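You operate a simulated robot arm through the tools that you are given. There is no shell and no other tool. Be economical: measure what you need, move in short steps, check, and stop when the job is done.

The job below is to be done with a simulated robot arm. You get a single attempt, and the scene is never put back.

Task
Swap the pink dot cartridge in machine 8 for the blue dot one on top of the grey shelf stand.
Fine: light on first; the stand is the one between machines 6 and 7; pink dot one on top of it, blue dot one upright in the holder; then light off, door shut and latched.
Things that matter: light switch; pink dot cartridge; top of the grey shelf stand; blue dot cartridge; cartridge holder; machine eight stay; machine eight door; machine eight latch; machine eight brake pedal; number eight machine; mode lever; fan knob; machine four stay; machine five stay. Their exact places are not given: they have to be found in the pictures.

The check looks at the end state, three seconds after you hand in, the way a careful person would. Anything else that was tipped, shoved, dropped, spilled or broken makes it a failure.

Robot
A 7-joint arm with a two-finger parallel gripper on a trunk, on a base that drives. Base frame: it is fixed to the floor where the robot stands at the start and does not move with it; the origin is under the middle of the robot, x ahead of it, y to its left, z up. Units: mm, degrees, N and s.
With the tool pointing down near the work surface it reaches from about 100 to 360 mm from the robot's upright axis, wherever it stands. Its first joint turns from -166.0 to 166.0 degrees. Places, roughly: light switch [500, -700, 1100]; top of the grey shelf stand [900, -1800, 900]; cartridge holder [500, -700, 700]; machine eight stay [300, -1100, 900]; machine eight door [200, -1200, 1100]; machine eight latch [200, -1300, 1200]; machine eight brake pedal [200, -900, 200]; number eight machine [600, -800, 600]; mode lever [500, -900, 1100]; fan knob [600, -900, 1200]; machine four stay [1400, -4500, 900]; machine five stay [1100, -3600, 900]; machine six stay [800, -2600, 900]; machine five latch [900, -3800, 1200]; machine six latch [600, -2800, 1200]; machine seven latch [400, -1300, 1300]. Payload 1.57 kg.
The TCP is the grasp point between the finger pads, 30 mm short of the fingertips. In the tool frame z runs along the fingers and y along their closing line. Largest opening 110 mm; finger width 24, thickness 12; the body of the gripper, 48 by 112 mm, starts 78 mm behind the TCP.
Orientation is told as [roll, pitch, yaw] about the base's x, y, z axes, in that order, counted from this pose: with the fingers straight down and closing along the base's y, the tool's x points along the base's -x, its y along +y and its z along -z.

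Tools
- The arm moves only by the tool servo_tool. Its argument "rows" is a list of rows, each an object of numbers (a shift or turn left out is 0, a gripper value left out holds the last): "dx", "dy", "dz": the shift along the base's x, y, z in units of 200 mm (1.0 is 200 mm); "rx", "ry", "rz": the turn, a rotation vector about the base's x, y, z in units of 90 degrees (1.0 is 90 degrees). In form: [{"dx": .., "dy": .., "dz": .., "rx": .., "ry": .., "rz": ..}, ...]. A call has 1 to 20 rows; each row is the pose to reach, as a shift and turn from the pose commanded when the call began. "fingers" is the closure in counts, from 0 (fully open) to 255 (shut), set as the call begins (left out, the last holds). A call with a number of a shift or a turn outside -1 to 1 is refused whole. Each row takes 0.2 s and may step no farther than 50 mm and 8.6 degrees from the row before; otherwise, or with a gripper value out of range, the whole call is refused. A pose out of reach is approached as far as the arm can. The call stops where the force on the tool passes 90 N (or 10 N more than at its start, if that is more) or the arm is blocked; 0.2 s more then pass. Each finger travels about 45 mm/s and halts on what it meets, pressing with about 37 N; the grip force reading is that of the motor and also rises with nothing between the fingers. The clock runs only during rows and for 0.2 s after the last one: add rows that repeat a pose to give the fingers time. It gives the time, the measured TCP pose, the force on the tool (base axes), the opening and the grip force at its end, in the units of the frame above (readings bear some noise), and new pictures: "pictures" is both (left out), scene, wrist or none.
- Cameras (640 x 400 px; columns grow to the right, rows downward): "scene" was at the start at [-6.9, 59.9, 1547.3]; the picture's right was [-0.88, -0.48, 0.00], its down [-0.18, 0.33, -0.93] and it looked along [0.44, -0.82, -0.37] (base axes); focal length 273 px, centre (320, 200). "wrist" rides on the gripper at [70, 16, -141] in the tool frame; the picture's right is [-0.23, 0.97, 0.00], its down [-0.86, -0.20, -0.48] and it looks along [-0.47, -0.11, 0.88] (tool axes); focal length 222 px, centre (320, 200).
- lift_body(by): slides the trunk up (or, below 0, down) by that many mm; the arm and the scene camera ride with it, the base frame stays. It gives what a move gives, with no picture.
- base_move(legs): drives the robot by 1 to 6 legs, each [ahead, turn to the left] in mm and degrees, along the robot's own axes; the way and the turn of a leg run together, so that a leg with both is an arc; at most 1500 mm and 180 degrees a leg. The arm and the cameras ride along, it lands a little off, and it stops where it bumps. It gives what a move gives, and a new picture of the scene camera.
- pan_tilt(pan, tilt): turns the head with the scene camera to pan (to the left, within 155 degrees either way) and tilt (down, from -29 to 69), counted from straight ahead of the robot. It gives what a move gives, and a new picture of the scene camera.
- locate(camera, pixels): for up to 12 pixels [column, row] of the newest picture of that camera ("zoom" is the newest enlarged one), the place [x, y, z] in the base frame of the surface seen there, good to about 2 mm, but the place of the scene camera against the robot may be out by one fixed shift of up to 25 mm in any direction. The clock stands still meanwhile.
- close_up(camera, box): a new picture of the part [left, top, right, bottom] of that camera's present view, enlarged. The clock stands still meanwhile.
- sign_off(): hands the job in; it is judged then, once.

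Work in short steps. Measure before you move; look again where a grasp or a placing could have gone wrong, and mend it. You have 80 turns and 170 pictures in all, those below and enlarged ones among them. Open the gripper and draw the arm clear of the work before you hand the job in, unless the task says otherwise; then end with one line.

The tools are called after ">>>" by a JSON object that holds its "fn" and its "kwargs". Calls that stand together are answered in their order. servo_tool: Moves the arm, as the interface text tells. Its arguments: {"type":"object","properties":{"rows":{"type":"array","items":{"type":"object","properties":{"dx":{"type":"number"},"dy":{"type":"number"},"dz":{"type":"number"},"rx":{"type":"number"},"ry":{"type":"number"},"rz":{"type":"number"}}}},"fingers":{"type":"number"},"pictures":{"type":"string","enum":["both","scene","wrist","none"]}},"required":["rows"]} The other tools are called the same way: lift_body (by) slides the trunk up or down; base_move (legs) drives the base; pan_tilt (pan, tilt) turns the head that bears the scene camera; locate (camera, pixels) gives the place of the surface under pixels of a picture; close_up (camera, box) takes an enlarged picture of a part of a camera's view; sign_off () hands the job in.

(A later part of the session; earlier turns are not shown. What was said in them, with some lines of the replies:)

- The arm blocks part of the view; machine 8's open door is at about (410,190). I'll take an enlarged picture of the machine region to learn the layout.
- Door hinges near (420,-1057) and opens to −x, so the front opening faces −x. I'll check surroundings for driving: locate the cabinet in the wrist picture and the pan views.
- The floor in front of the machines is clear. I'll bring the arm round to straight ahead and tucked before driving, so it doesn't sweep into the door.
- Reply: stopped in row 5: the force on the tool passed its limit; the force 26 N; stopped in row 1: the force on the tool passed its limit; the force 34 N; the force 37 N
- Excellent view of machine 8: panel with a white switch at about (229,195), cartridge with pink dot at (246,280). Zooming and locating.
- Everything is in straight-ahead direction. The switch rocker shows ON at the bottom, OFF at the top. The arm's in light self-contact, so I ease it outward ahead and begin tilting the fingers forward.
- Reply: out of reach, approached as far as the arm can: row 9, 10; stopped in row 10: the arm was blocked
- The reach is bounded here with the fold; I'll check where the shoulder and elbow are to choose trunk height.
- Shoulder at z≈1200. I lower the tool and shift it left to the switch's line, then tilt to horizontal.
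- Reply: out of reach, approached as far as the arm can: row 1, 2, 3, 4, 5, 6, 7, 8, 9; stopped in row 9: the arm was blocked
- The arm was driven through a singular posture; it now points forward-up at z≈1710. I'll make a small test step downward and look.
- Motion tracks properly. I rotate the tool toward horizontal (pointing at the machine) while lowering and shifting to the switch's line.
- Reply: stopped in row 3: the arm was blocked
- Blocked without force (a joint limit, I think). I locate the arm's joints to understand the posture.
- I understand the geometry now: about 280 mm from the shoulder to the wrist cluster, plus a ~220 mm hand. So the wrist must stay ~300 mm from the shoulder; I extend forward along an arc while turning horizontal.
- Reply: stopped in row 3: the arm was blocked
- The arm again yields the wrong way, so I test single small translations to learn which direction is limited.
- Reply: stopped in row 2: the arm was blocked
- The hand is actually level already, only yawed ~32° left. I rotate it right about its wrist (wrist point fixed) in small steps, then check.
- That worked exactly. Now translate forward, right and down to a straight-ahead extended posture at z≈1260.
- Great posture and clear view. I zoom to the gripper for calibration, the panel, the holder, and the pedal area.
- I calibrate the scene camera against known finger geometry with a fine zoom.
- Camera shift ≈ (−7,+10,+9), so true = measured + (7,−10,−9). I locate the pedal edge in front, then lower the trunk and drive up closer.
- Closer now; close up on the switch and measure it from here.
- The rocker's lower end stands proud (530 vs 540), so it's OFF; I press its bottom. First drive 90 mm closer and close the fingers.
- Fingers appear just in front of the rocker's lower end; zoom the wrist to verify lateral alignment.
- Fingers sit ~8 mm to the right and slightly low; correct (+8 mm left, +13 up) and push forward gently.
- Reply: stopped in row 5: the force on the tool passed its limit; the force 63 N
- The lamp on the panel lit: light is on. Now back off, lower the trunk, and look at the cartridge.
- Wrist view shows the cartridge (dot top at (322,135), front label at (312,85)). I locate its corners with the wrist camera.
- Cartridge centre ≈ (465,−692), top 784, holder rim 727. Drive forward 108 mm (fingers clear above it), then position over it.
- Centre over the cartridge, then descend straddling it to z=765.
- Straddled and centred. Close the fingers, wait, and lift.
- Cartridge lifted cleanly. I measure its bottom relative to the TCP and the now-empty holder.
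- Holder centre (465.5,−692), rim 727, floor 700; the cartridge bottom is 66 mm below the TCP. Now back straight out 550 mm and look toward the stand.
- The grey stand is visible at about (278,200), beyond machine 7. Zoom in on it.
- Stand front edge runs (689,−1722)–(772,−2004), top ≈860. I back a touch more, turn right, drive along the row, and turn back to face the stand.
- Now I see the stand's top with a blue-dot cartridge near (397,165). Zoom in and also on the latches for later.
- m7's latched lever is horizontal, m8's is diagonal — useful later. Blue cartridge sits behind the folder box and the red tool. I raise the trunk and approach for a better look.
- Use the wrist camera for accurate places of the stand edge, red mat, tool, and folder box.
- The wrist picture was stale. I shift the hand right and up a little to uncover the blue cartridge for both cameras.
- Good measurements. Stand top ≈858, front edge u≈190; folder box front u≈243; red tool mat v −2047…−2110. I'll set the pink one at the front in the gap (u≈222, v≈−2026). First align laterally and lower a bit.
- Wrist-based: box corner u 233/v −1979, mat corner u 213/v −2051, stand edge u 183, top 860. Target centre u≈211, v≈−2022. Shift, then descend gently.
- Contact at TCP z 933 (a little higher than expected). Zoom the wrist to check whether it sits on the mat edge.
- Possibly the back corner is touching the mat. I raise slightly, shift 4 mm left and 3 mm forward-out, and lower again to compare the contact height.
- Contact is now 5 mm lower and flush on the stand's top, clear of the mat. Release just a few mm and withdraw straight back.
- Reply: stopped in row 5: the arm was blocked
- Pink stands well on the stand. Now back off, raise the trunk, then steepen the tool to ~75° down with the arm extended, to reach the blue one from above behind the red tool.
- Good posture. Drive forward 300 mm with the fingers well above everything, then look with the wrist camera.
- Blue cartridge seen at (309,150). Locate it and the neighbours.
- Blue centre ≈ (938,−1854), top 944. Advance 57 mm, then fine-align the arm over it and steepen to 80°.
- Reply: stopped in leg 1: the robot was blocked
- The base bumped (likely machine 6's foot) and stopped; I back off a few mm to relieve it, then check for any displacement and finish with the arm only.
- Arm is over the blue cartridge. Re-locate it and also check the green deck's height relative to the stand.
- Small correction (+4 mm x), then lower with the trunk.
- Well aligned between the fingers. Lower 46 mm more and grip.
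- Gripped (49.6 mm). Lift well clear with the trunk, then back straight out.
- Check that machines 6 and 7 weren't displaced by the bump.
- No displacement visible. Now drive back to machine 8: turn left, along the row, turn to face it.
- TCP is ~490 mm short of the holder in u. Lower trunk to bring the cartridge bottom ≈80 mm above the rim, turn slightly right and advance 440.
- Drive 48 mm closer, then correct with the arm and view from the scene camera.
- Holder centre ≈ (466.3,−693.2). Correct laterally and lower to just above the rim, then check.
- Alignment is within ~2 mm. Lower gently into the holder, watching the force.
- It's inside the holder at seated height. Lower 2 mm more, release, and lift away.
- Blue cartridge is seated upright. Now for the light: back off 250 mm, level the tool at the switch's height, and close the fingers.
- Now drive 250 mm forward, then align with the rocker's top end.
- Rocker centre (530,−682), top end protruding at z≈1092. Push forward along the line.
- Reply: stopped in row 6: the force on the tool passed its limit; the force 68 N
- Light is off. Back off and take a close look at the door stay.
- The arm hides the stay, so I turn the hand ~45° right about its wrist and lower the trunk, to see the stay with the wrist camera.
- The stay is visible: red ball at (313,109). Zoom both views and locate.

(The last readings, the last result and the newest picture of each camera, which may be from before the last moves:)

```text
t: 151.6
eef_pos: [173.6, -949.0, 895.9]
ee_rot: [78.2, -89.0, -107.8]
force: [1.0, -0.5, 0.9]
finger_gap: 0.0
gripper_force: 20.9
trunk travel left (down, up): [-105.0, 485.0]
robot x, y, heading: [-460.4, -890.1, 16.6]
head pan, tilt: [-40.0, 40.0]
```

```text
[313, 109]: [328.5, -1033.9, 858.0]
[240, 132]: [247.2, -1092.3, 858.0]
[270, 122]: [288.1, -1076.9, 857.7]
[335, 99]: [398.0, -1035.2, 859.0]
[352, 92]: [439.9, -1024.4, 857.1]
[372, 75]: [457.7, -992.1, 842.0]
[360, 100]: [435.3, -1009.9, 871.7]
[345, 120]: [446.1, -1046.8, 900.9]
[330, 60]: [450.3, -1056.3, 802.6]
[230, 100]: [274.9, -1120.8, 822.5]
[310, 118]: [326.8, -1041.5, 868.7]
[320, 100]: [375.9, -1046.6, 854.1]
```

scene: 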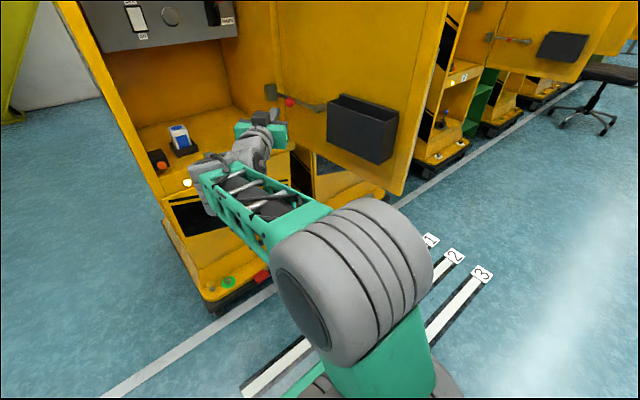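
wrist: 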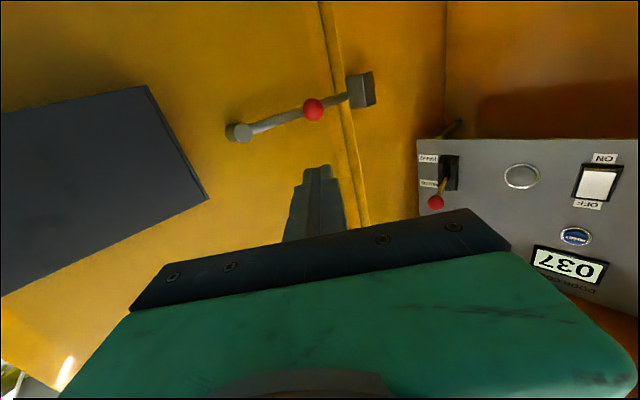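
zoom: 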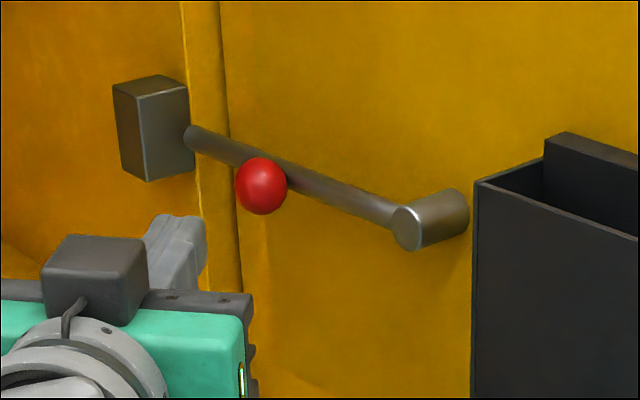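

The stay pivots on the door (247,−1092,858) and its rod end sits in a keeper on the frame; the red ball is centred near (340,−1043,858). I'll drive forward 260, then turn the hand square to the door in front of the ball.

>>> {"fn": "base_move", "kwargs": {"legs": [[260, 0]]}}

>>> {"fn": "servo_tool", "kwargs": {"rows": [{"dx": -0.08, "dy": -0.12, "dz": -0.05, "rz": -0.089}, {"dx": -0.18, "dy": -0.23, "dz": -0.1, "rz": -0.178}, {"dx": -0.29, "dy": -0.33, "dz": -0.15, "rz": -0.267}, {"dx": -0.43, "dy": -0.42, "dz": -0.19, "rz": -0.356}, {"dx": -0.57, "dy": -0.48, "dz": -0.19, "rz": -0.444}], "fingers": 140, "pictures": "both"}}

```text
t: 153.4
eef_pos: [417.2, -877.4, 895.0]
ee_rot: [74.8, -88.9, -104.3]
force: [0.2, 0.0, -0.2]
finger_gap: 0.0
gripper_force: 21.3
trunk travel left (down, up): [-105.0, 485.0]
robot x, y, heading: [-218.5, -817.7, 16.8]
head pan, tilt: [-40.0, 40.0]
```

scene: 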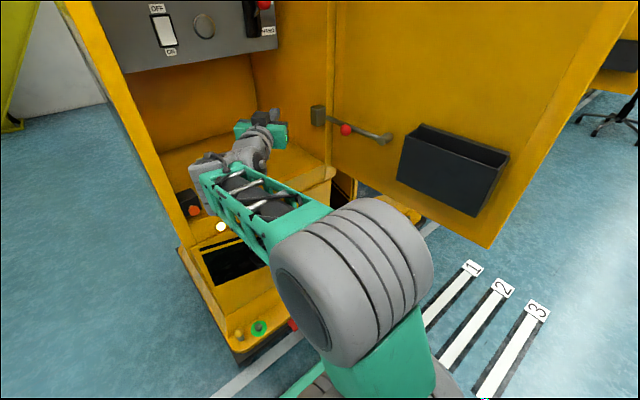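

```text
t: 154.6
eef_pos: [304.7, -975.1, 863.5]
ee_rot: [74.6, -89.2, -137.6]
force: [0.1, 0.3, -0.3]
finger_gap: 49.6
gripper_force: 0.1
out of reach, approached as far as the arm can: row 5
trunk travel left (down, up): [-105.0, 485.0]
robot x, y, heading: [-216.6, -819.3, 16.6]
head pan, tilt: [-40.0, 40.0]
```

scene: 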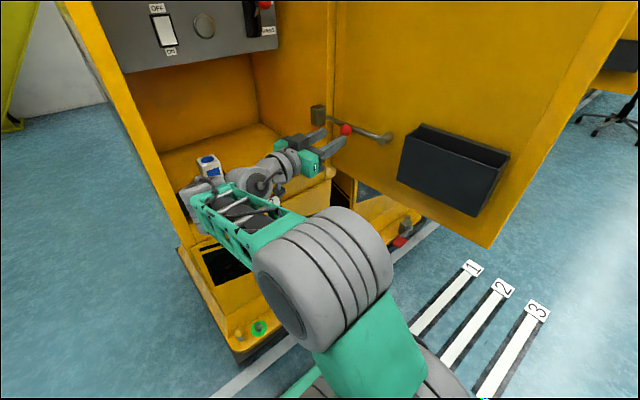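
wrist: 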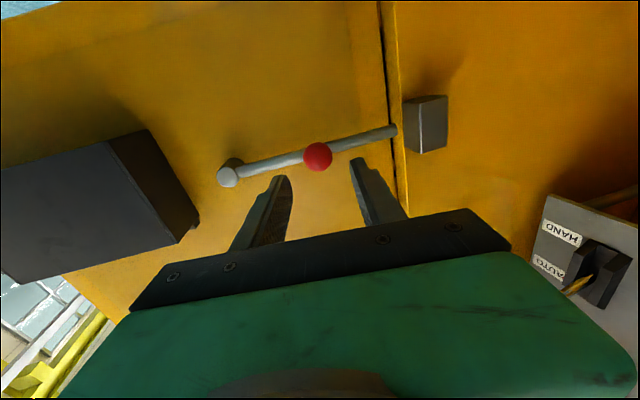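

Hand faces the ball (heading −63°). Locate the ball and rod precisely.

>>> {"fn": "locate", "kwargs": {"camera": "wrist", "pixels": [[317, 156], [227, 176], [270, 164], [350, 142], [385, 132], [430, 125], [317, 145], [317, 168], [306, 156], [330, 156], [320, 120], [250, 185]]}}

>>> {"fn": "close_up", "kwargs": {"camera": "wrist", "box": [210, 80, 460, 240]}}

```text
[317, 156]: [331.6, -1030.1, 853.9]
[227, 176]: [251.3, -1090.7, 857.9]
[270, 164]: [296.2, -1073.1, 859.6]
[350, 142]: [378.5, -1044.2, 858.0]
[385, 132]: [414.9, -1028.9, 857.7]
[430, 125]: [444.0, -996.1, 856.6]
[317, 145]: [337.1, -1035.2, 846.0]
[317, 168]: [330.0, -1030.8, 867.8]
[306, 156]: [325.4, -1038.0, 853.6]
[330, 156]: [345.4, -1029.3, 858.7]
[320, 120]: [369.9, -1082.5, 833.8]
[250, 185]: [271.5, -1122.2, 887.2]
```

```text
2.50 times, centred on (335, 160) of wrist
```

zoom: 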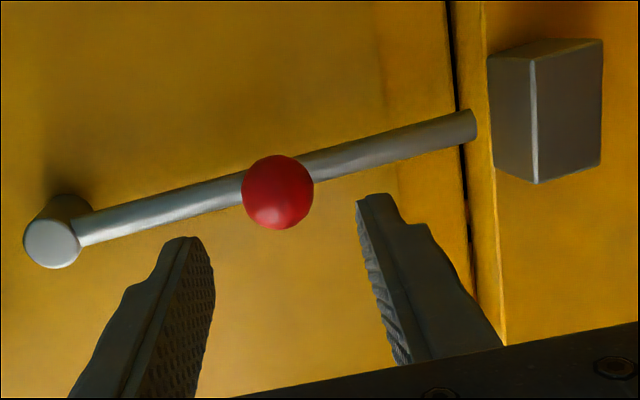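

Ball centre ≈ (336.6,−1042.5,858). Approach so the ball lies just inside the fingertips, then close.

>>> {"fn": "servo_tool", "kwargs": {"rows": [{"dx": 0.04, "dy": -0.08, "dz": -0.025}, {"dx": 0.08, "dy": -0.17, "dz": -0.027}, {"dx": 0.121, "dy": -0.261, "dz": -0.027}, {"dx": 0.121, "dy": -0.261, "dz": -0.027}], "pictures": "wrist"}}

>>> {"fn": "close_up", "kwargs": {"camera": "wrist", "box": [220, 100, 430, 240]}}

```text
t: 155.6
eef_pos: [331.7, -1026.5, 858.6]
ee_rot: [80.2, -89.1, -143.1]
force: [0.0, -0.6, 0.7]
finger_gap: 49.8
gripper_force: 0.0
trunk travel left (down, up): [-105.0, 485.0]
robot x, y, heading: [-218.8, -819.6, 16.8]
head pan, tilt: [-40.0, 40.0]
```

wrist: 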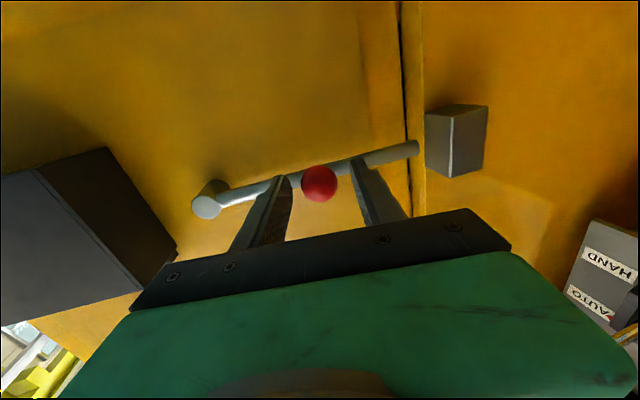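

```text
2.86 times, centred on (325, 170) of wrist
```

zoom: 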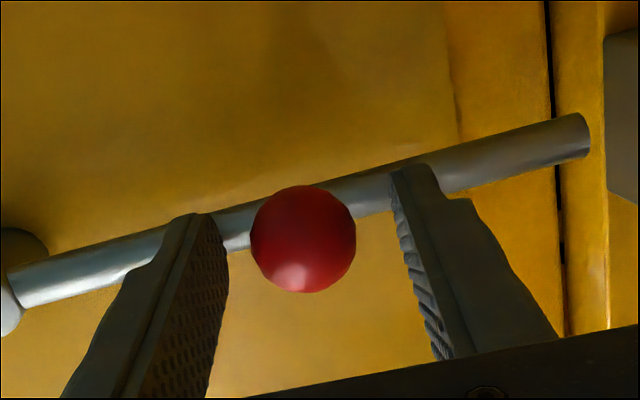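

Straddled. Close on the ball.

>>> {"fn": "servo_tool", "kwargs": {"rows": [{}, {}, {}, {}], "fingers": 255, "pictures": "wrist"}}

```text
t: 156.6
eef_pos: [330.6, -1027.4, 858.8]
ee_rot: [78.8, -89.0, -141.8]
force: [-5.6, -0.2, -1.4]
finger_gap: 28.9
gripper_force: 38.9
trunk travel left (down, up): [-105.0, 485.0]
robot x, y, heading: [-216.8, -816.9, 16.3]
head pan, tilt: [-40.0, 40.0]
```

wrist: 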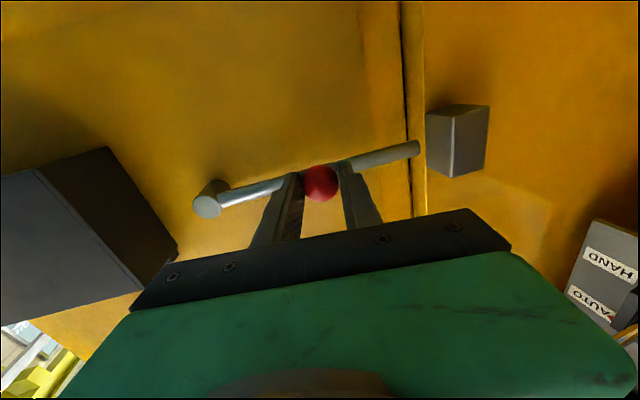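

Gripped (28.9 mm). Raise the ball along its arc about the pivot, watching the force.

>>> {"fn": "servo_tool", "kwargs": {"rows": [{"dx": -0.002, "dy": 0, "dz": 0.032}, {"dx": -0.004, "dy": -0.001, "dz": 0.064}, {"dx": -0.01, "dy": -0.004, "dz": 0.096}, {"dx": -0.017, "dy": -0.006, "dz": 0.127}, {"dx": -0.028, "dy": -0.01, "dz": 0.16}, {"dx": -0.04, "dy": -0.015, "dz": 0.195}, {"dx": -0.055, "dy": -0.02, "dz": 0.225}], "pictures": "both"}}

```text
t: 158.2
eef_pos: [320.9, -1031.7, 906.0]
ee_rot: [88.8, -89.0, -151.3]
force: [23.4, 4.0, 8.7]
finger_gap: 29.1
gripper_force: 39.0
trunk travel left (down, up): [-105.0, 485.0]
robot x, y, heading: [-218.3, -817.8, 17.0]
head pan, tilt: [-40.0, 40.0]
```

scene: 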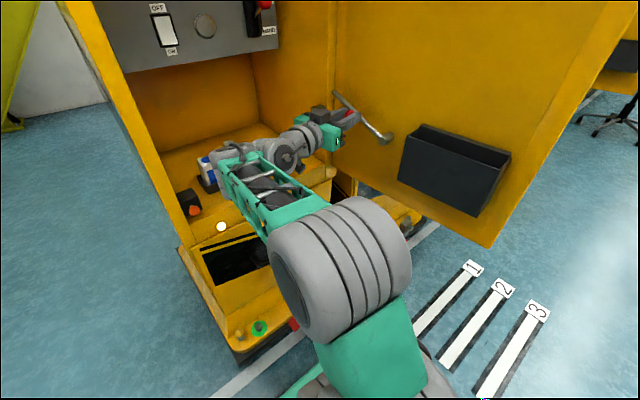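
wrist: 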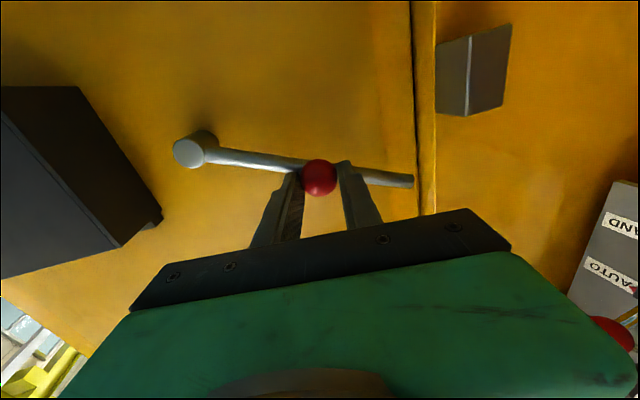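

The rod is lifted clear of the keeper. Now pull toward closing (+y) a bit with a small turn of the hand, watching force.

>>> {"fn": "servo_tool", "kwargs": {"rows": [{"dx": 0.005, "dy": 0.025, "rz": -0.02}, {"dx": 0.01, "dy": 0.05, "rz": -0.045}, {"dx": 0.018, "dy": 0.075, "rz": -0.07}, {"dx": 0.026, "dy": 0.1, "rz": -0.095}, {"dx": 0.036, "dy": 0.125, "rz": -0.12}, {"dx": 0.048, "dy": 0.15, "rz": -0.15}], "pictures": "both"}}

```text
t: 159.6
eef_pos: [326.9, -1050.0, 895.4]
ee_rot: [99.6, -89.0, -174.0]
force: [7.7, 66.9, 15.4]
finger_gap: 30.0
gripper_force: 40.6
out of reach, approached as far as the arm can: row 4, 5, 6
trunk travel left (down, up): [-105.0, 485.0]
robot x, y, heading: [-212.1, -816.4, 17.1]
head pan, tilt: [-40.0, 40.0]
```

scene: 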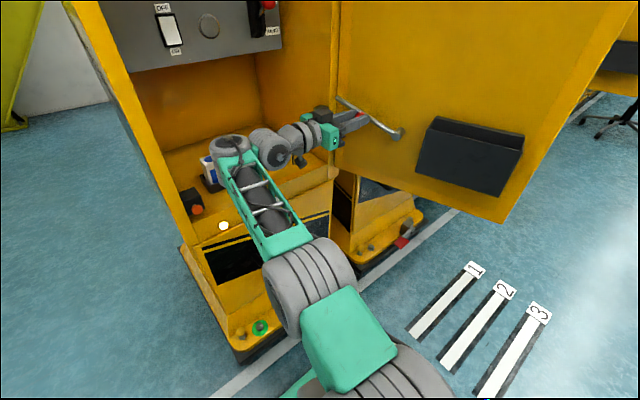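
wrist: 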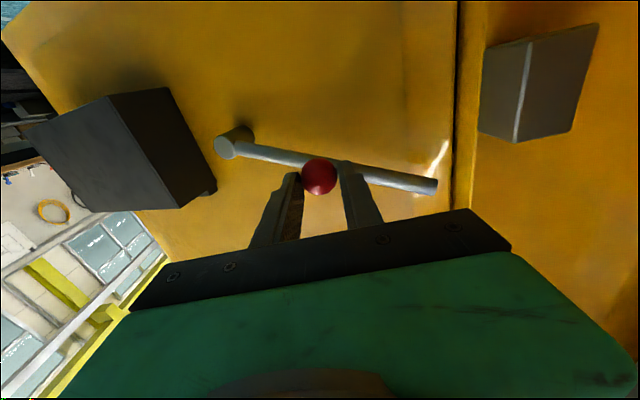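

The hand's yaw limit drove it the wrong way (door pushed slightly further open). I check the elbow isn't near the blue cartridge, then turn the hand back and pull with translation only.

>>> {"fn": "locate", "kwargs": {"camera": "scene", "pixels": [[228, 150], [210, 165], [208, 180], [255, 200], [270, 145], [505, 220], [350, 320]]}}

>>> {"fn": "servo_tool", "kwargs": {"rows": [{"dx": 0.0, "dy": 0.03, "dz": 0.02, "rz": 0.045}, {"dx": -0.01, "dy": 0.06, "dz": 0.04, "rz": 0.09}, {"dx": -0.02, "dy": 0.09, "dz": 0.05, "rz": 0.13}], "pictures": "both"}}

```text
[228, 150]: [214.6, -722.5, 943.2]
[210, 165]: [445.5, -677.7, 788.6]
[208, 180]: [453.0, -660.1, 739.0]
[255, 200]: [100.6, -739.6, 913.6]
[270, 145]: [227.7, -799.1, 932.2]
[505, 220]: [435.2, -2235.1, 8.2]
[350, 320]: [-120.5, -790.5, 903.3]
```

```text
t: 160.4
eef_pos: [316.7, -1033.3, 903.0]
ee_rot: [77.4, -89.1, -142.1]
force: [15.5, 5.0, 6.8]
finger_gap: 28.9
gripper_force: 38.5
trunk travel left (down, up): [-105.0, 485.0]
robot x, y, heading: [-215.1, -816.3, 16.6]
head pan, tilt: [-40.0, 40.0]
5 turns are left
```

scene: 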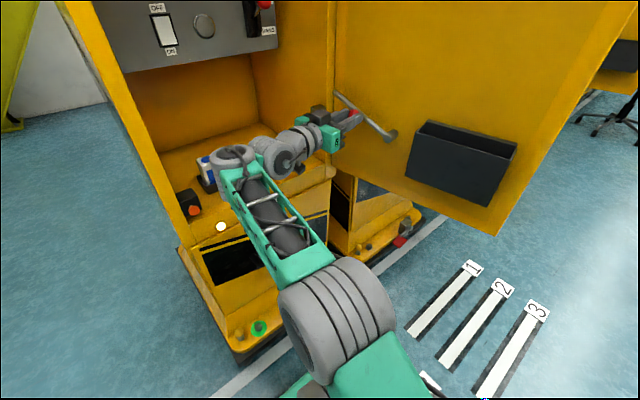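
wrist: 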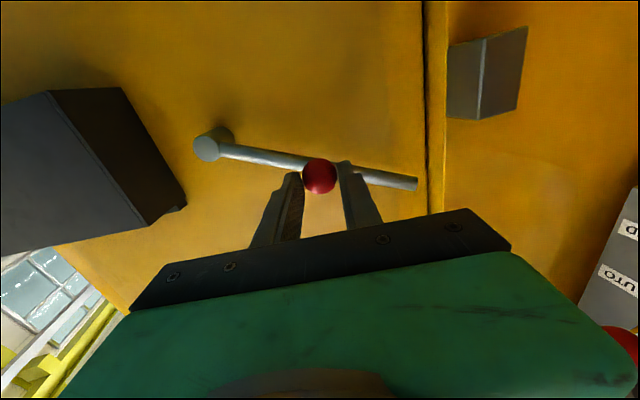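

Only 5 turns remain, so I chain moves. The rod is held up ~30°; I swing it to near vertical, pull the door ~40° closed by turning the base left 11° (matches the door's arc), release, retract, and back out to the front.

>>> {"fn": "servo_tool", "kwargs": {"rows": [{"dx": -0.034, "dy": -0.012, "dz": 0.053}, {"dx": -0.074, "dy": -0.027, "dz": 0.101}, {"dx": -0.12, "dy": -0.044, "dz": 0.142}, {"dx": -0.171, "dy": -0.063, "dz": 0.176}, {"dx": -0.226, "dy": -0.083, "dz": 0.202}, {"dx": -0.27, "dy": -0.099, "dz": 0.216}], "pictures": "wrist"}}

>>> {"fn": "base_move", "kwargs": {"legs": [[0, 11]]}}

>>> {"fn": "servo_tool", "kwargs": {"rows": [{}, {}, {}, {}], "fingers": 90, "pictures": "wrist"}}

>>> {"fn": "servo_tool", "kwargs": {"rows": [{"dx": -0.06, "dy": 0.08}, {"dx": -0.12, "dy": 0.16}, {"dx": -0.178, "dy": 0.242}], "pictures": "both"}}

>>> {"fn": "servo_tool", "kwargs": {"rows": [{"dx": 0.118, "dy": 0.098, "rz": 0.089}, {"dx": 0.22, "dy": 0.212, "rz": 0.178}, {"dx": 0.306, "dy": 0.34, "rz": 0.267}, {"dx": 0.372, "dy": 0.478, "rz": 0.356}, {"dx": 0.42, "dy": 0.625, "rz": 0.444}, {"dx": 0.44, "dy": 0.775, "rz": 0.533}, {"dx": 0.445, "dy": 0.93, "rz": 0.622}], "fingers": 255, "pictures": "none"}}

>>> {"fn": "base_move", "kwargs": {"legs": [[0, -11]]}}

>>> {"fn": "servo_tool", "kwargs": {"rows": [{"dx": 0.01, "dy": 0.14, "rz": 0.081}, {"dx": 0.0, "dy": 0.28, "rz": 0.163}, {"dx": -0.035, "dy": 0.425, "rz": 0.244}, {"dx": -0.07, "dy": 0.55, "rz": 0.244}, {"dx": -0.1, "dy": 0.665, "rz": 0.244}], "pictures": "none"}}

>>> {"fn": "base_move", "kwargs": {"legs": [[-550, 0]]}}

>>> {"fn": "pan_tilt", "kwargs": {"pan": -18, "tilt": 25}}

```text
t: 161.8
eef_pos: [260.7, -1053.7, 946.4]
ee_rot: [82.2, -88.9, -146.9]
force: [1.2, 0.1, -0.2]
finger_gap: 0.0
gripper_force: 21.5
trunk travel left (down, up): [-105.0, 485.0]
robot x, y, heading: [-217.5, -815.3, 16.7]
head pan, tilt: [-40.0, 40.0]
```

wrist: 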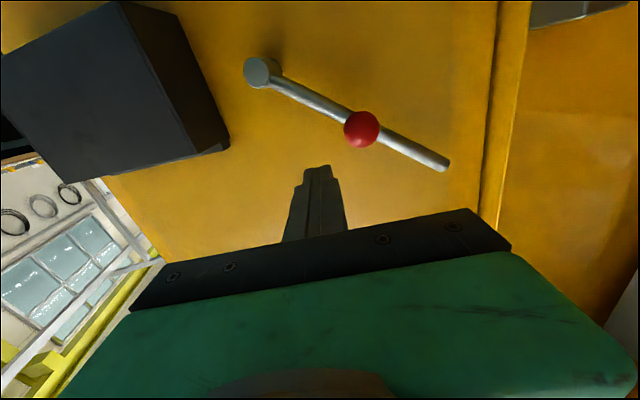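

```text
t: 163.0
eef_pos: [299.1, -959.4, 945.2]
ee_rot: [79.0, -89.1, -132.7]
force: [-0.4, 0.2, -0.4]
finger_gap: 0.0
gripper_force: 21.1
trunk travel left (down, up): [-105.0, 485.0]
robot x, y, heading: [-216.8, -819.0, 27.4]
head pan, tilt: [-40.0, 40.0]
```

scene: 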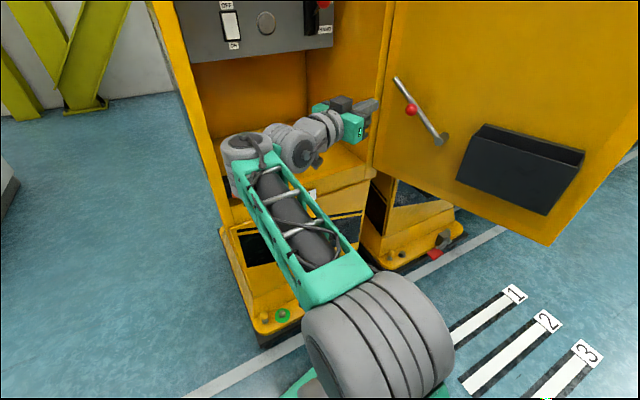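

```text
t: 164.0
eef_pos: [298.8, -959.2, 946.2]
ee_rot: [78.8, -89.1, -132.7]
force: [0.5, 0.3, 0.0]
finger_gap: 71.2
gripper_force: 0.1
trunk travel left (down, up): [-105.0, 485.0]
robot x, y, heading: [-214.6, -819.3, 27.3]
head pan, tilt: [-40.0, 40.0]
```

wrist: 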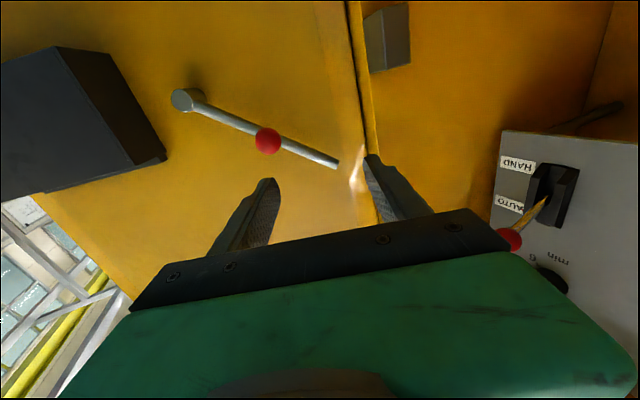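

```text
t: 164.8
eef_pos: [268.1, -909.5, 943.0]
ee_rot: [62.9, -89.7, -116.9]
force: [0.1, 0.1, 0.3]
finger_gap: 71.4
gripper_force: 0.0
trunk travel left (down, up): [-105.0, 485.0]
robot x, y, heading: [-215.0, -817.5, 27.4]
head pan, tilt: [-40.0, 40.0]
```

scene: 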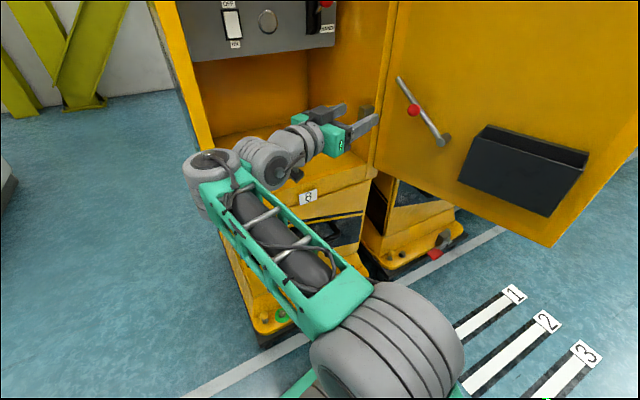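
wrist: 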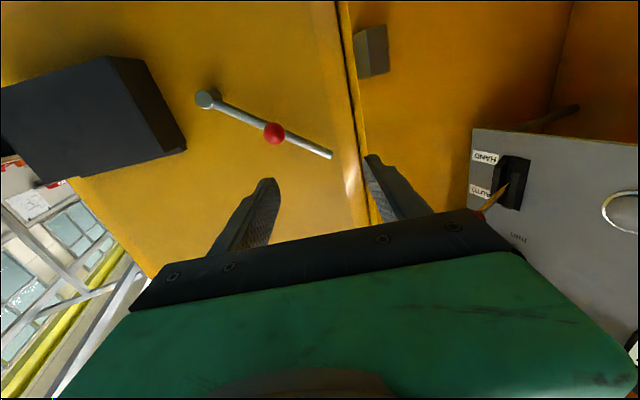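

```text
t: 166.4
eef_pos: [361.3, -688.6, 926.8]
ee_rot: [21.9, -87.9, -15.8]
force: [0.6, 0.2, 0.1]
finger_gap: 0.1
gripper_force: 21.1
trunk travel left (down, up): [-105.0, 485.0]
robot x, y, heading: [-213.3, -820.9, 27.4]
head pan, tilt: [-40.0, 40.0]
```

```text
t: 167.5
eef_pos: [374.1, -816.7, 928.4]
ee_rot: [21.6, -87.8, -28.1]
force: [-0.4, 0.1, -0.4]
finger_gap: 0.0
gripper_force: 21.8
trunk travel left (down, up): [-105.0, 485.0]
robot x, y, heading: [-212.7, -821.2, 16.4]
head pan, tilt: [-40.0, 40.0]
```

scene: 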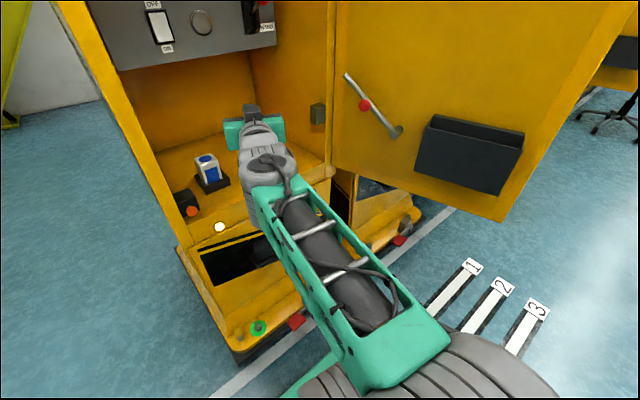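

```text
t: 168.7
eef_pos: [345.0, -680.9, 935.1]
ee_rot: [29.0, -88.6, -13.5]
force: [0.5, -0.3, 0.7]
finger_gap: 0.1
gripper_force: 21.9
trunk travel left (down, up): [-105.0, 485.0]
robot x, y, heading: [-214.4, -817.2, 16.9]
head pan, tilt: [-40.0, 40.0]
```

```text
t: 171.9
eef_pos: [-184.6, -837.2, 934.9]
ee_rot: [28.3, -88.6, -12.5]
force: [0.3, -0.2, -0.7]
finger_gap: 0.0
gripper_force: 21.3
trunk travel left (down, up): [-105.0, 485.0]
robot x, y, heading: [-744.7, -976.2, 16.2]
head pan, tilt: [-40.0, 40.0]
```

scene: 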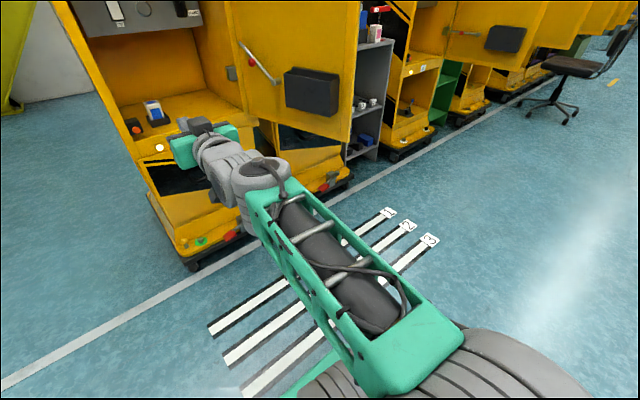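

```text
t: 172.7
eef_pos: [-184.7, -837.4, 935.1]
ee_rot: [28.3, -88.7, -12.8]
force: [-0.7, 0.2, 0.0]
finger_gap: 0.1
gripper_force: 21.2
trunk travel left (down, up): [-105.0, 485.0]
robot x, y, heading: [-747.5, -975.2, 16.5]
head pan, tilt: [-18.0, 25.0]
4 turns are left
```

scene: 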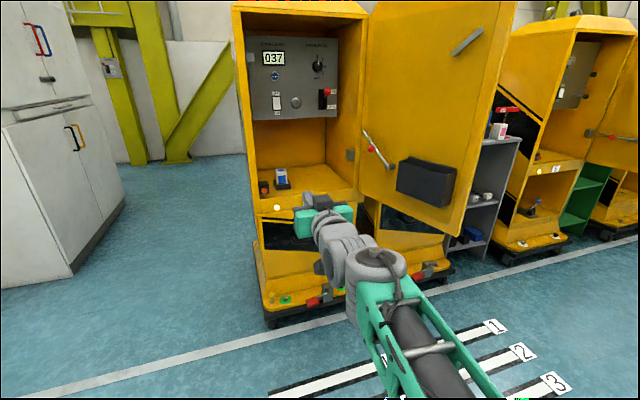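

The ball slipped out of the grip, but the rod is staying raised, so the stay is released. Now go round to the outer side of the door, sweep it by turning left, push it shut driving forward, then reposition in front for the latch.

>>> {"fn": "base_move", "kwargs": {"legs": [[0, -90.5], [629, 0], [0, 90], [247, 0]]}}

>>> {"fn": "base_move", "kwargs": {"legs": [[0, 35], [378, 0]]}}

>>> {"fn": "base_move", "kwargs": {"legs": [[-330, 0], [0, 55], [540, 0], [0, -90]]}}

>>> {"fn": "lift_body", "kwargs": {"by": 190}}

>>> {"fn": "pan_tilt", "kwargs": {"pan": -3, "tilt": 12}}

>>> {"fn": "close_up", "kwargs": {"camera": "scene", "box": [160, 60, 480, 300]}}

```text
t: 185.0
eef_pos: [171.8, -1370.8, 955.4]
ee_rot: [-173.2, -87.5, -171.3]
force: [-3.4, 0.3, 5.4]
finger_gap: 0.0
gripper_force: 21.3
trunk travel left (down, up): [-105.0, 485.0]
robot x, y, heading: [-383.4, -1515.3, 15.4]
head pan, tilt: [-18.0, 25.0]
stopped in leg 4: the force on the tool passed its limit (the readings are from after the stop); the commanded pose is now the measured one
```

scene: 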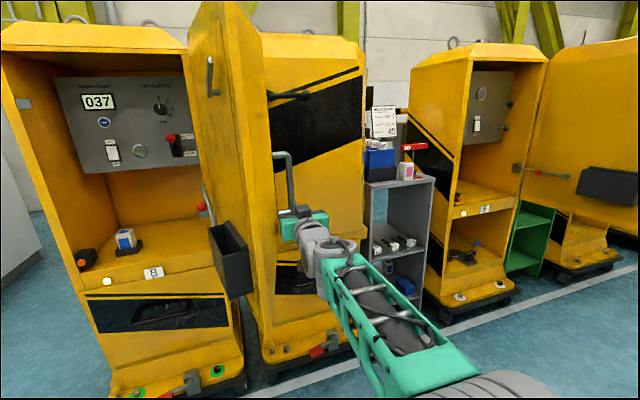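

```text
t: 185.6
eef_pos: [323.7, -1292.0, 804.1]
ee_rot: [4.6, -83.2, 14.1]
force: [-0.9, -5.9, 9.6]
finger_gap: 0.1
gripper_force: 21.3
trunk travel left (down, up): [-105.0, 485.0]
robot x, y, heading: [-400.4, -1526.7, 13.9]
head pan, tilt: [-18.0, 25.0]
stopped in leg 1: the force on the tool passed its limit (the readings are from after the stop); the commanded pose is now the measured one
```

scene: 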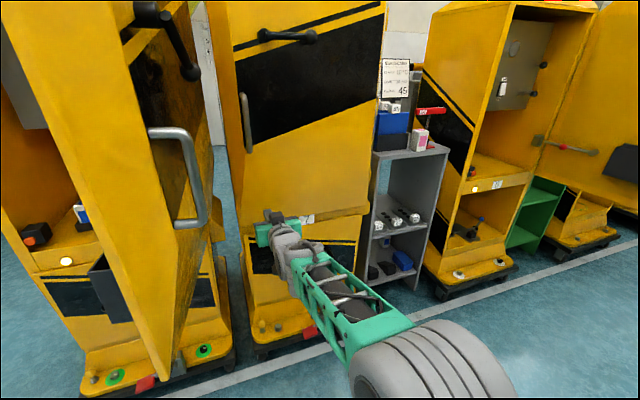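

```text
t: 195.1
eef_pos: [70.7, -712.7, 843.4]
ee_rot: [9.2, -86.2, 24.6]
force: [-8.8, 3.6, 1.4]
finger_gap: 0.2
gripper_force: 21.4
trunk travel left (down, up): [-105.0, 485.0]
robot x, y, heading: [-529.9, -1092.6, 27.4]
head pan, tilt: [-18.0, 25.0]
stopped in leg 4: the force on the tool passed its limit (the readings are from after the stop); the commanded pose is now the measured one
```

scene: 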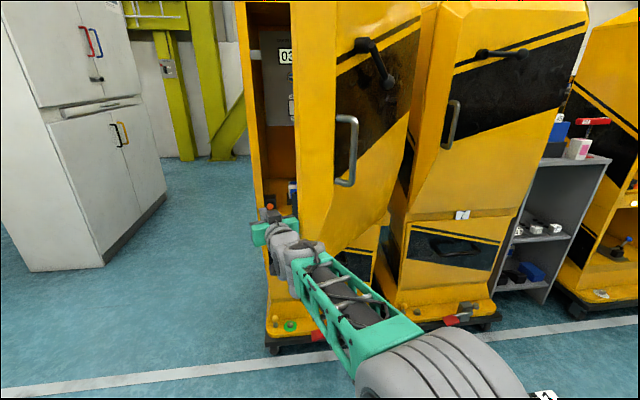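

```text
t: 197.2
eef_pos: [72.6, -712.8, 1033.2]
ee_rot: [9.4, -86.1, 24.2]
force: [-0.9, 0.3, 0.9]
finger_gap: 0.0
gripper_force: 21.5
trunk travel left (down, up): [-295.0, 295.0]
robot x, y, heading: [-529.2, -1095.1, 27.2]
head pan, tilt: [-18.0, 25.0]
```

```text
t: 197.9
eef_pos: [73.2, -713.1, 1033.3]
ee_rot: [9.5, -86.2, 24.2]
force: [0.7, 0.0, 0.3]
finger_gap: 0.1
gripper_force: 21.1
trunk travel left (down, up): [-295.0, 295.0]
robot x, y, heading: [-527.4, -1095.0, 27.2]
head pan, tilt: [-3.0, 12.0]
```

scene: 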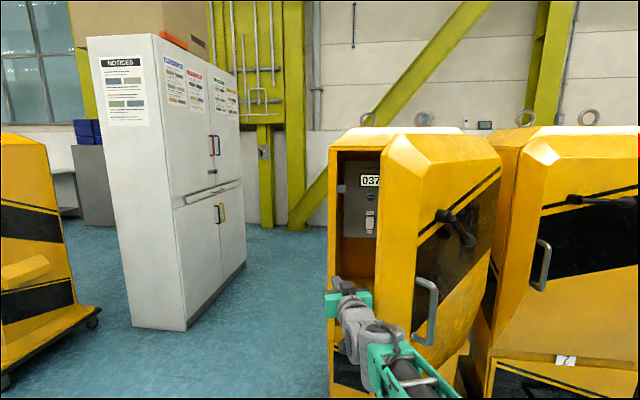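

```text
1.67 times, centred on (320, 180) of scene
3 turns are left
```

zoom: 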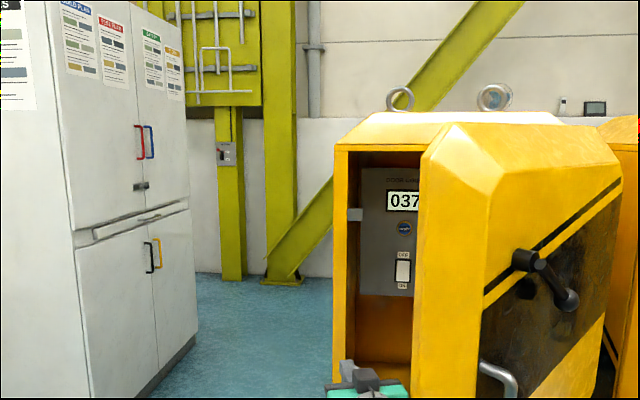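

The door is now about half shut (≈55° left) with the hand on its inner side. I back out, go round to the outer side, push it shut driving at ~33°, then reposition in front of the latch and look.

>>> {"fn": "base_move", "kwargs": {"legs": [[-330, 0], [0, -77.6], [588, 0], [0, 99.4]]}}

>>> {"fn": "base_move", "kwargs": {"legs": [[475, 0]]}}

>>> {"fn": "base_move", "kwargs": {"legs": [[-300, 0], [0, 57], [539, 0], [0, -96.5]]}}

>>> {"fn": "lift_body", "kwargs": {"by": 60}}

>>> {"fn": "pan_tilt", "kwargs": {"pan": 0, "tilt": 12}}

>>> {"fn": "close_up", "kwargs": {"camera": "scene", "box": [180, 90, 460, 290]}}

>>> {"fn": "servo_tool", "kwargs": {"rows": [{}], "pictures": "wrist"}}

```text
t: 210.6
eef_pos: [-22.0, -1133.7, 1033.1]
ee_rot: [9.4, -86.2, 45.3]
force: [-0.2, 1.0, -0.6]
finger_gap: 0.1
gripper_force: 21.7
trunk travel left (down, up): [-295.0, 295.0]
robot x, y, heading: [-445.4, -1710.0, 48.7]
head pan, tilt: [-3.0, 12.0]
```

scene: 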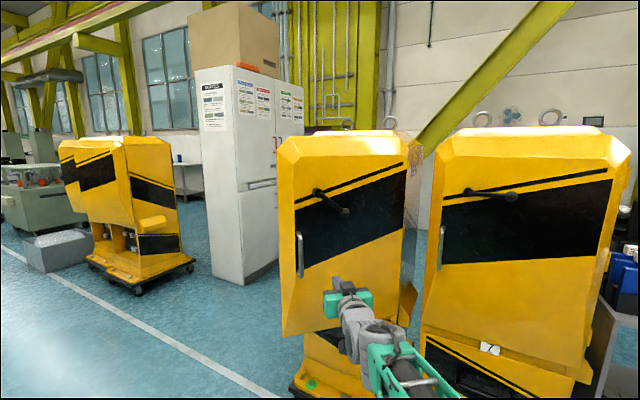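

```text
t: 213.2
eef_pos: [261.1, -811.3, 1032.2]
ee_rot: [9.7, -85.8, 45.3]
force: [-41.3, -54.3, 4.3]
finger_gap: 0.0
gripper_force: 20.9
trunk travel left (down, up): [-295.0, 295.0]
robot x, y, heading: [-151.8, -1383.0, 48.6]
head pan, tilt: [-3.0, 12.0]
stopped in leg 1: the force on the tool passed its limit (the readings are from after the stop); the commanded pose is now the measured one
```

scene: 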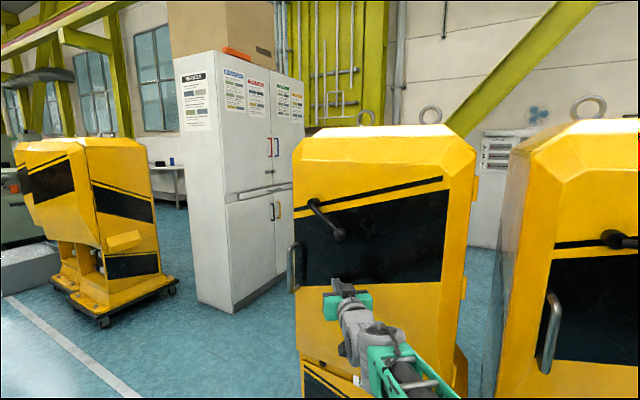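

```text
t: 224.7
eef_pos: [188.7, -916.4, 1025.8]
ee_rot: [8.6, -85.3, 6.8]
force: [-0.1, 0.3, 0.3]
finger_gap: 0.0
gripper_force: 21.0
trunk travel left (down, up): [-295.0, 295.0]
robot x, y, heading: [-500.0, -1090.4, 8.7]
head pan, tilt: [-3.0, 12.0]
```

scene: 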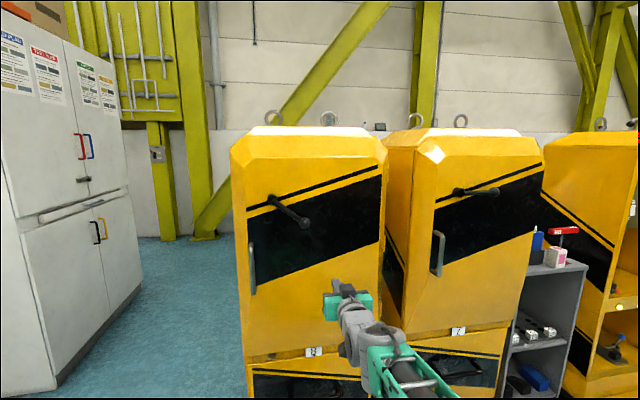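

```text
t: 225.7
eef_pos: [188.8, -915.4, 1085.0]
ee_rot: [8.5, -85.3, 6.8]
force: [0.1, 0.8, -0.1]
finger_gap: 0.1
gripper_force: 21.5
trunk travel left (down, up): [-355.0, 235.0]
robot x, y, heading: [-500.9, -1090.3, 9.1]
head pan, tilt: [-3.0, 12.0]
```

```text
t: 226.3
eef_pos: [189.6, -916.6, 1085.9]
ee_rot: [8.6, -85.4, 6.8]
force: [-0.6, 0.1, 0.3]
finger_gap: 0.0
gripper_force: 21.8
trunk travel left (down, up): [-355.0, 235.0]
robot x, y, heading: [-502.6, -1091.0, 8.9]
head pan, tilt: [0.0, 12.0]
```

scene: 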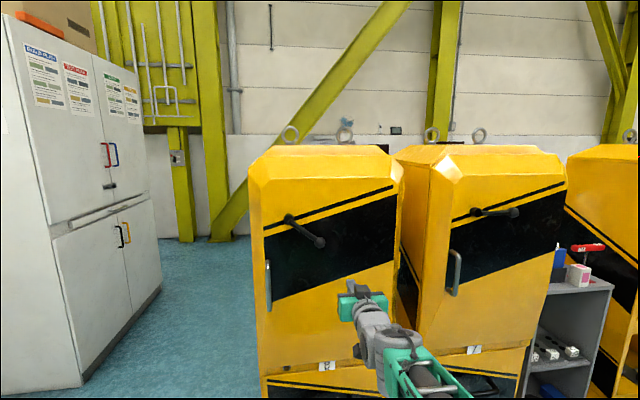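

```text
2.00 times, centred on (320, 190) of scene
```

zoom: 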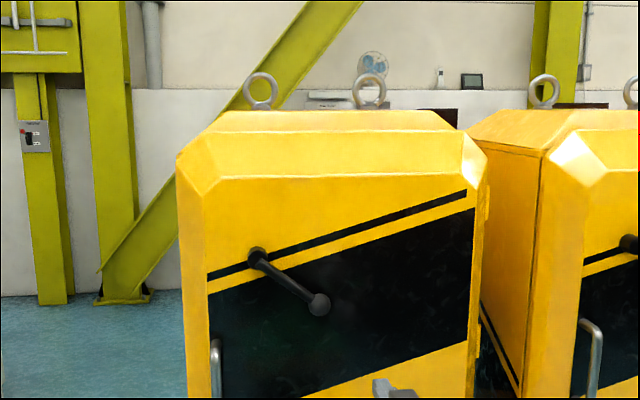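

```text
t: 226.7
eef_pos: [189.4, -916.8, 1086.5]
ee_rot: [8.6, -85.3, 6.9]
force: [0.8, -0.2, -0.1]
finger_gap: 0.0
gripper_force: 21.2
trunk travel left (down, up): [-355.0, 235.0]
robot x, y, heading: [-499.5, -1088.7, 8.8]
head pan, tilt: [0.0, 12.0]
2 turns are left
```

wrist: 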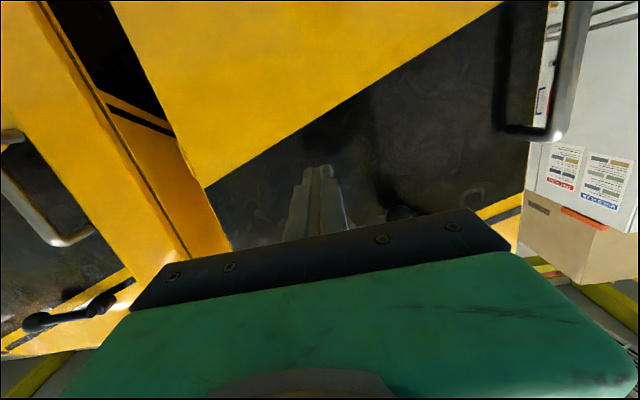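

The door is closed. From the calibrated view the latch hub is at about v −765, z 1267, and its ball hangs at v −849, z 1195; latched means horizontal. I turn 7.5° left and advance 74 mm so the finger is under the lever, lift it to horizontal, then withdraw and look.

>>> {"fn": "base_move", "kwargs": {"legs": [[0, 7.5], [74, 0]]}}

>>> {"fn": "servo_tool", "kwargs": {"rows": [{"dz": 0.1}, {"dz": 0.2}, {"dz": 0.3}, {"dz": 0.36}, {"dz": 0.42}, {"dz": 0.47}, {"dz": 0.52}, {"dz": 0.57}, {"dz": 0.62}, {"dz": 0.66}, {"dz": 0.7}, {"dz": 0.73}, {"dz": 0.76}, {"dz": 0.79}, {"dz": 0.815}, {"dz": 0.815}], "pictures": "both"}}

>>> {"fn": "close_up", "kwargs": {"camera": "scene", "box": [220, 130, 420, 280]}}

>>> {"fn": "servo_tool", "kwargs": {"rows": [{"dz": -0.1}, {"dz": -0.25}, {"dz": -0.4}], "pictures": "none"}}

>>> {"fn": "base_move", "kwargs": {"legs": [[-200, 0]]}}

>>> {"fn": "servo_tool", "kwargs": {"rows": [{}, {}, {}], "pictures": "none"}}

>>> {"fn": "close_up", "kwargs": {"camera": "scene", "box": [220, 120, 420, 270]}}

```text
t: 228.3
eef_pos: [230.6, -807.7, 1084.5]
ee_rot: [8.5, -85.2, 14.4]
force: [0.6, -0.3, -0.6]
finger_gap: 0.2
gripper_force: 21.4
trunk travel left (down, up): [-355.0, 235.0]
robot x, y, heading: [-426.9, -1071.7, 16.3]
head pan, tilt: [0.0, 12.0]
```

scene: 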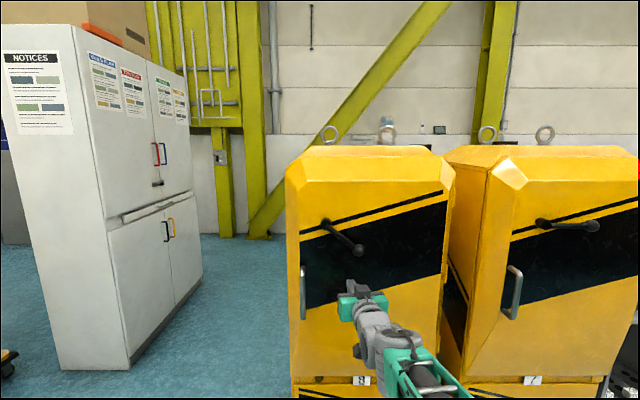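

```text
t: 231.7
eef_pos: [233.3, -806.6, 1233.6]
ee_rot: [6.4, -83.6, 16.4]
force: [-23.1, -7.9, -47.8]
finger_gap: 0.0
gripper_force: 21.5
trunk travel left (down, up): [-355.0, 235.0]
robot x, y, heading: [-432.5, -1067.3, 16.5]
head pan, tilt: [0.0, 12.0]
```

scene: 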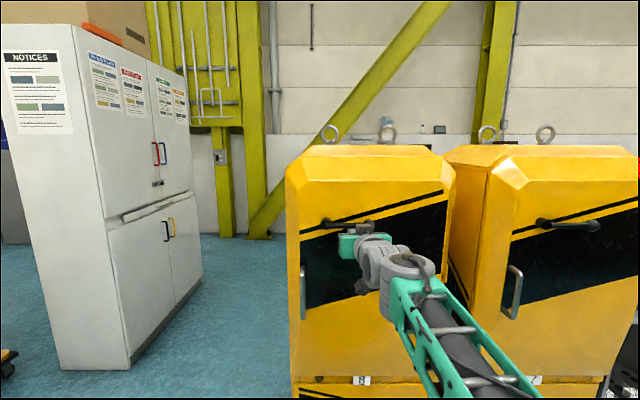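
wrist: 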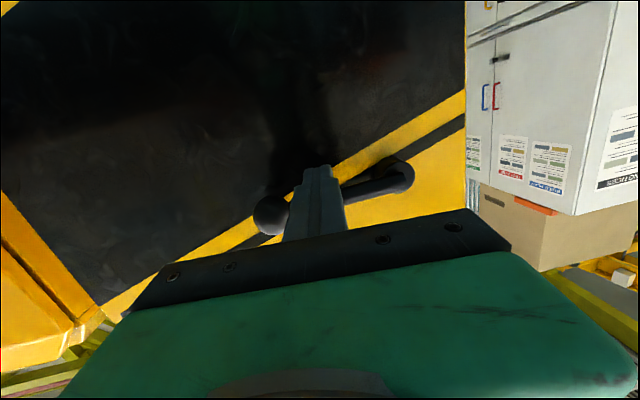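

```text
2.67 times, centred on (320, 205) of scene
```

zoom: 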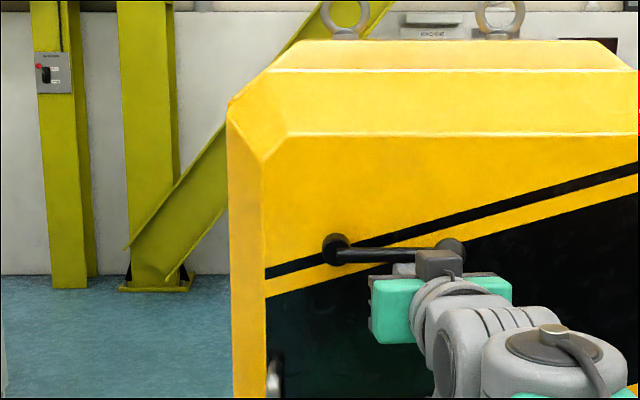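

```text
t: 232.5
eef_pos: [230.0, -807.9, 1170.8]
ee_rot: [9.0, -85.7, 13.9]
force: [-0.6, 0.3, -1.2]
finger_gap: 0.0
gripper_force: 21.7
trunk travel left (down, up): [-355.0, 235.0]
robot x, y, heading: [-430.1, -1070.7, 16.0]
head pan, tilt: [0.0, 12.0]
```

```text
t: 234.1
eef_pos: [42.2, -864.1, 1168.6]
ee_rot: [8.6, -85.3, 14.1]
force: [0.4, 0.0, 0.6]
finger_gap: 0.0
gripper_force: 21.4
trunk travel left (down, up): [-355.0, 235.0]
robot x, y, heading: [-620.1, -1123.7, 16.5]
head pan, tilt: [0.0, 12.0]
```

scene: 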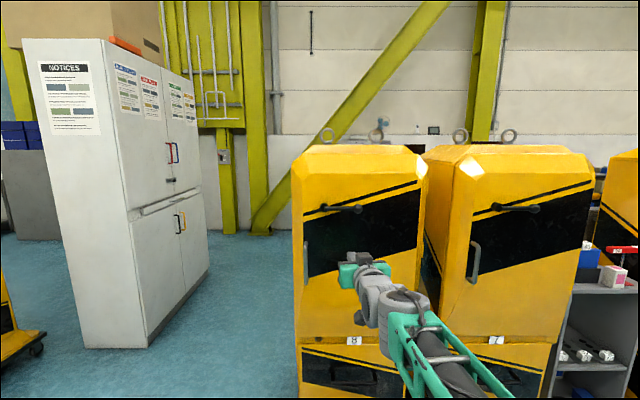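

```text
t: 234.9
eef_pos: [41.5, -863.0, 1168.9]
ee_rot: [8.5, -85.3, 14.2]
force: [-0.9, 0.1, 0.8]
finger_gap: 0.0
gripper_force: 21.5
trunk travel left (down, up): [-355.0, 235.0]
robot x, y, heading: [-617.8, -1121.6, 16.4]
head pan, tilt: [0.0, 12.0]
```

```text
2.67 times, centred on (320, 195) of scene
1 turns are left
```

zoom: 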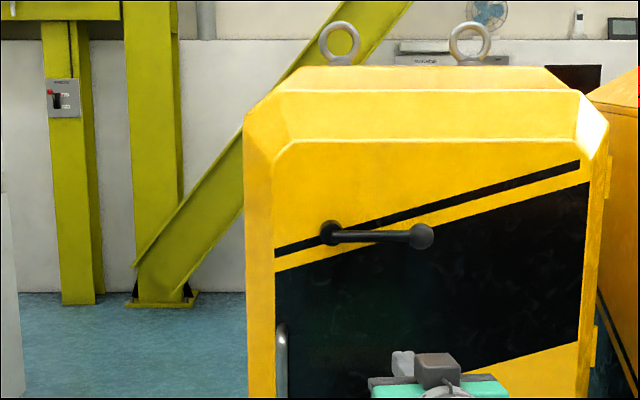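

The latch lever is now horizontal like machine 7's, and the door is shut. I open the gripper, back clear and hand in.

>>> {"fn": "servo_tool", "kwargs": {"rows": [{}, {}, {}, {}, {}, {}, {}], "fingers": 0, "pictures": "none"}}

>>> {"fn": "base_move", "kwargs": {"legs": [[-100, 0]]}}

>>> {"fn": "sign_off", "kwargs": {}}

```text
t: 236.5
eef_pos: [41.7, -863.0, 1168.4]
ee_rot: [8.7, -85.3, 14.1]
force: [0.1, -1.1, -0.1]
finger_gap: 110.3
gripper_force: 0.2
trunk travel left (down, up): [-355.0, 235.0]
robot x, y, heading: [-622.2, -1123.7, 16.1]
head pan, tilt: [0.0, 12.0]
```

```text
t: 237.6
eef_pos: [-55.8, -892.3, 1168.8]
ee_rot: [8.7, -85.2, 14.2]
force: [-0.6, 0.7, 0.0]
finger_gap: 110.1
gripper_force: 0.0
trunk travel left (down, up): [-355.0, 235.0]
robot x, y, heading: [-719.0, -1154.1, 16.1]
head pan, tilt: [0.0, 12.0]
```

scene: 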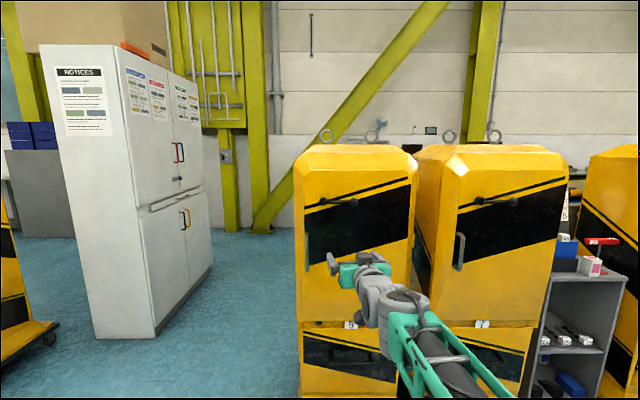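

```text
The job is handed in.
```

I've swapped the cartridges and handed the job in: the pink dot one stands on the grey stand, the blue dot one is upright in machine 8's holder, the light is off, and the door is shut with its latch lever horizontal; on the way the base was blocked once in front of the stand and the hand hit its force limit near machines 7 and 8 while I closed the door, and I saw nothing moved by the first but did not check machine 7 or the stand up close after the second.
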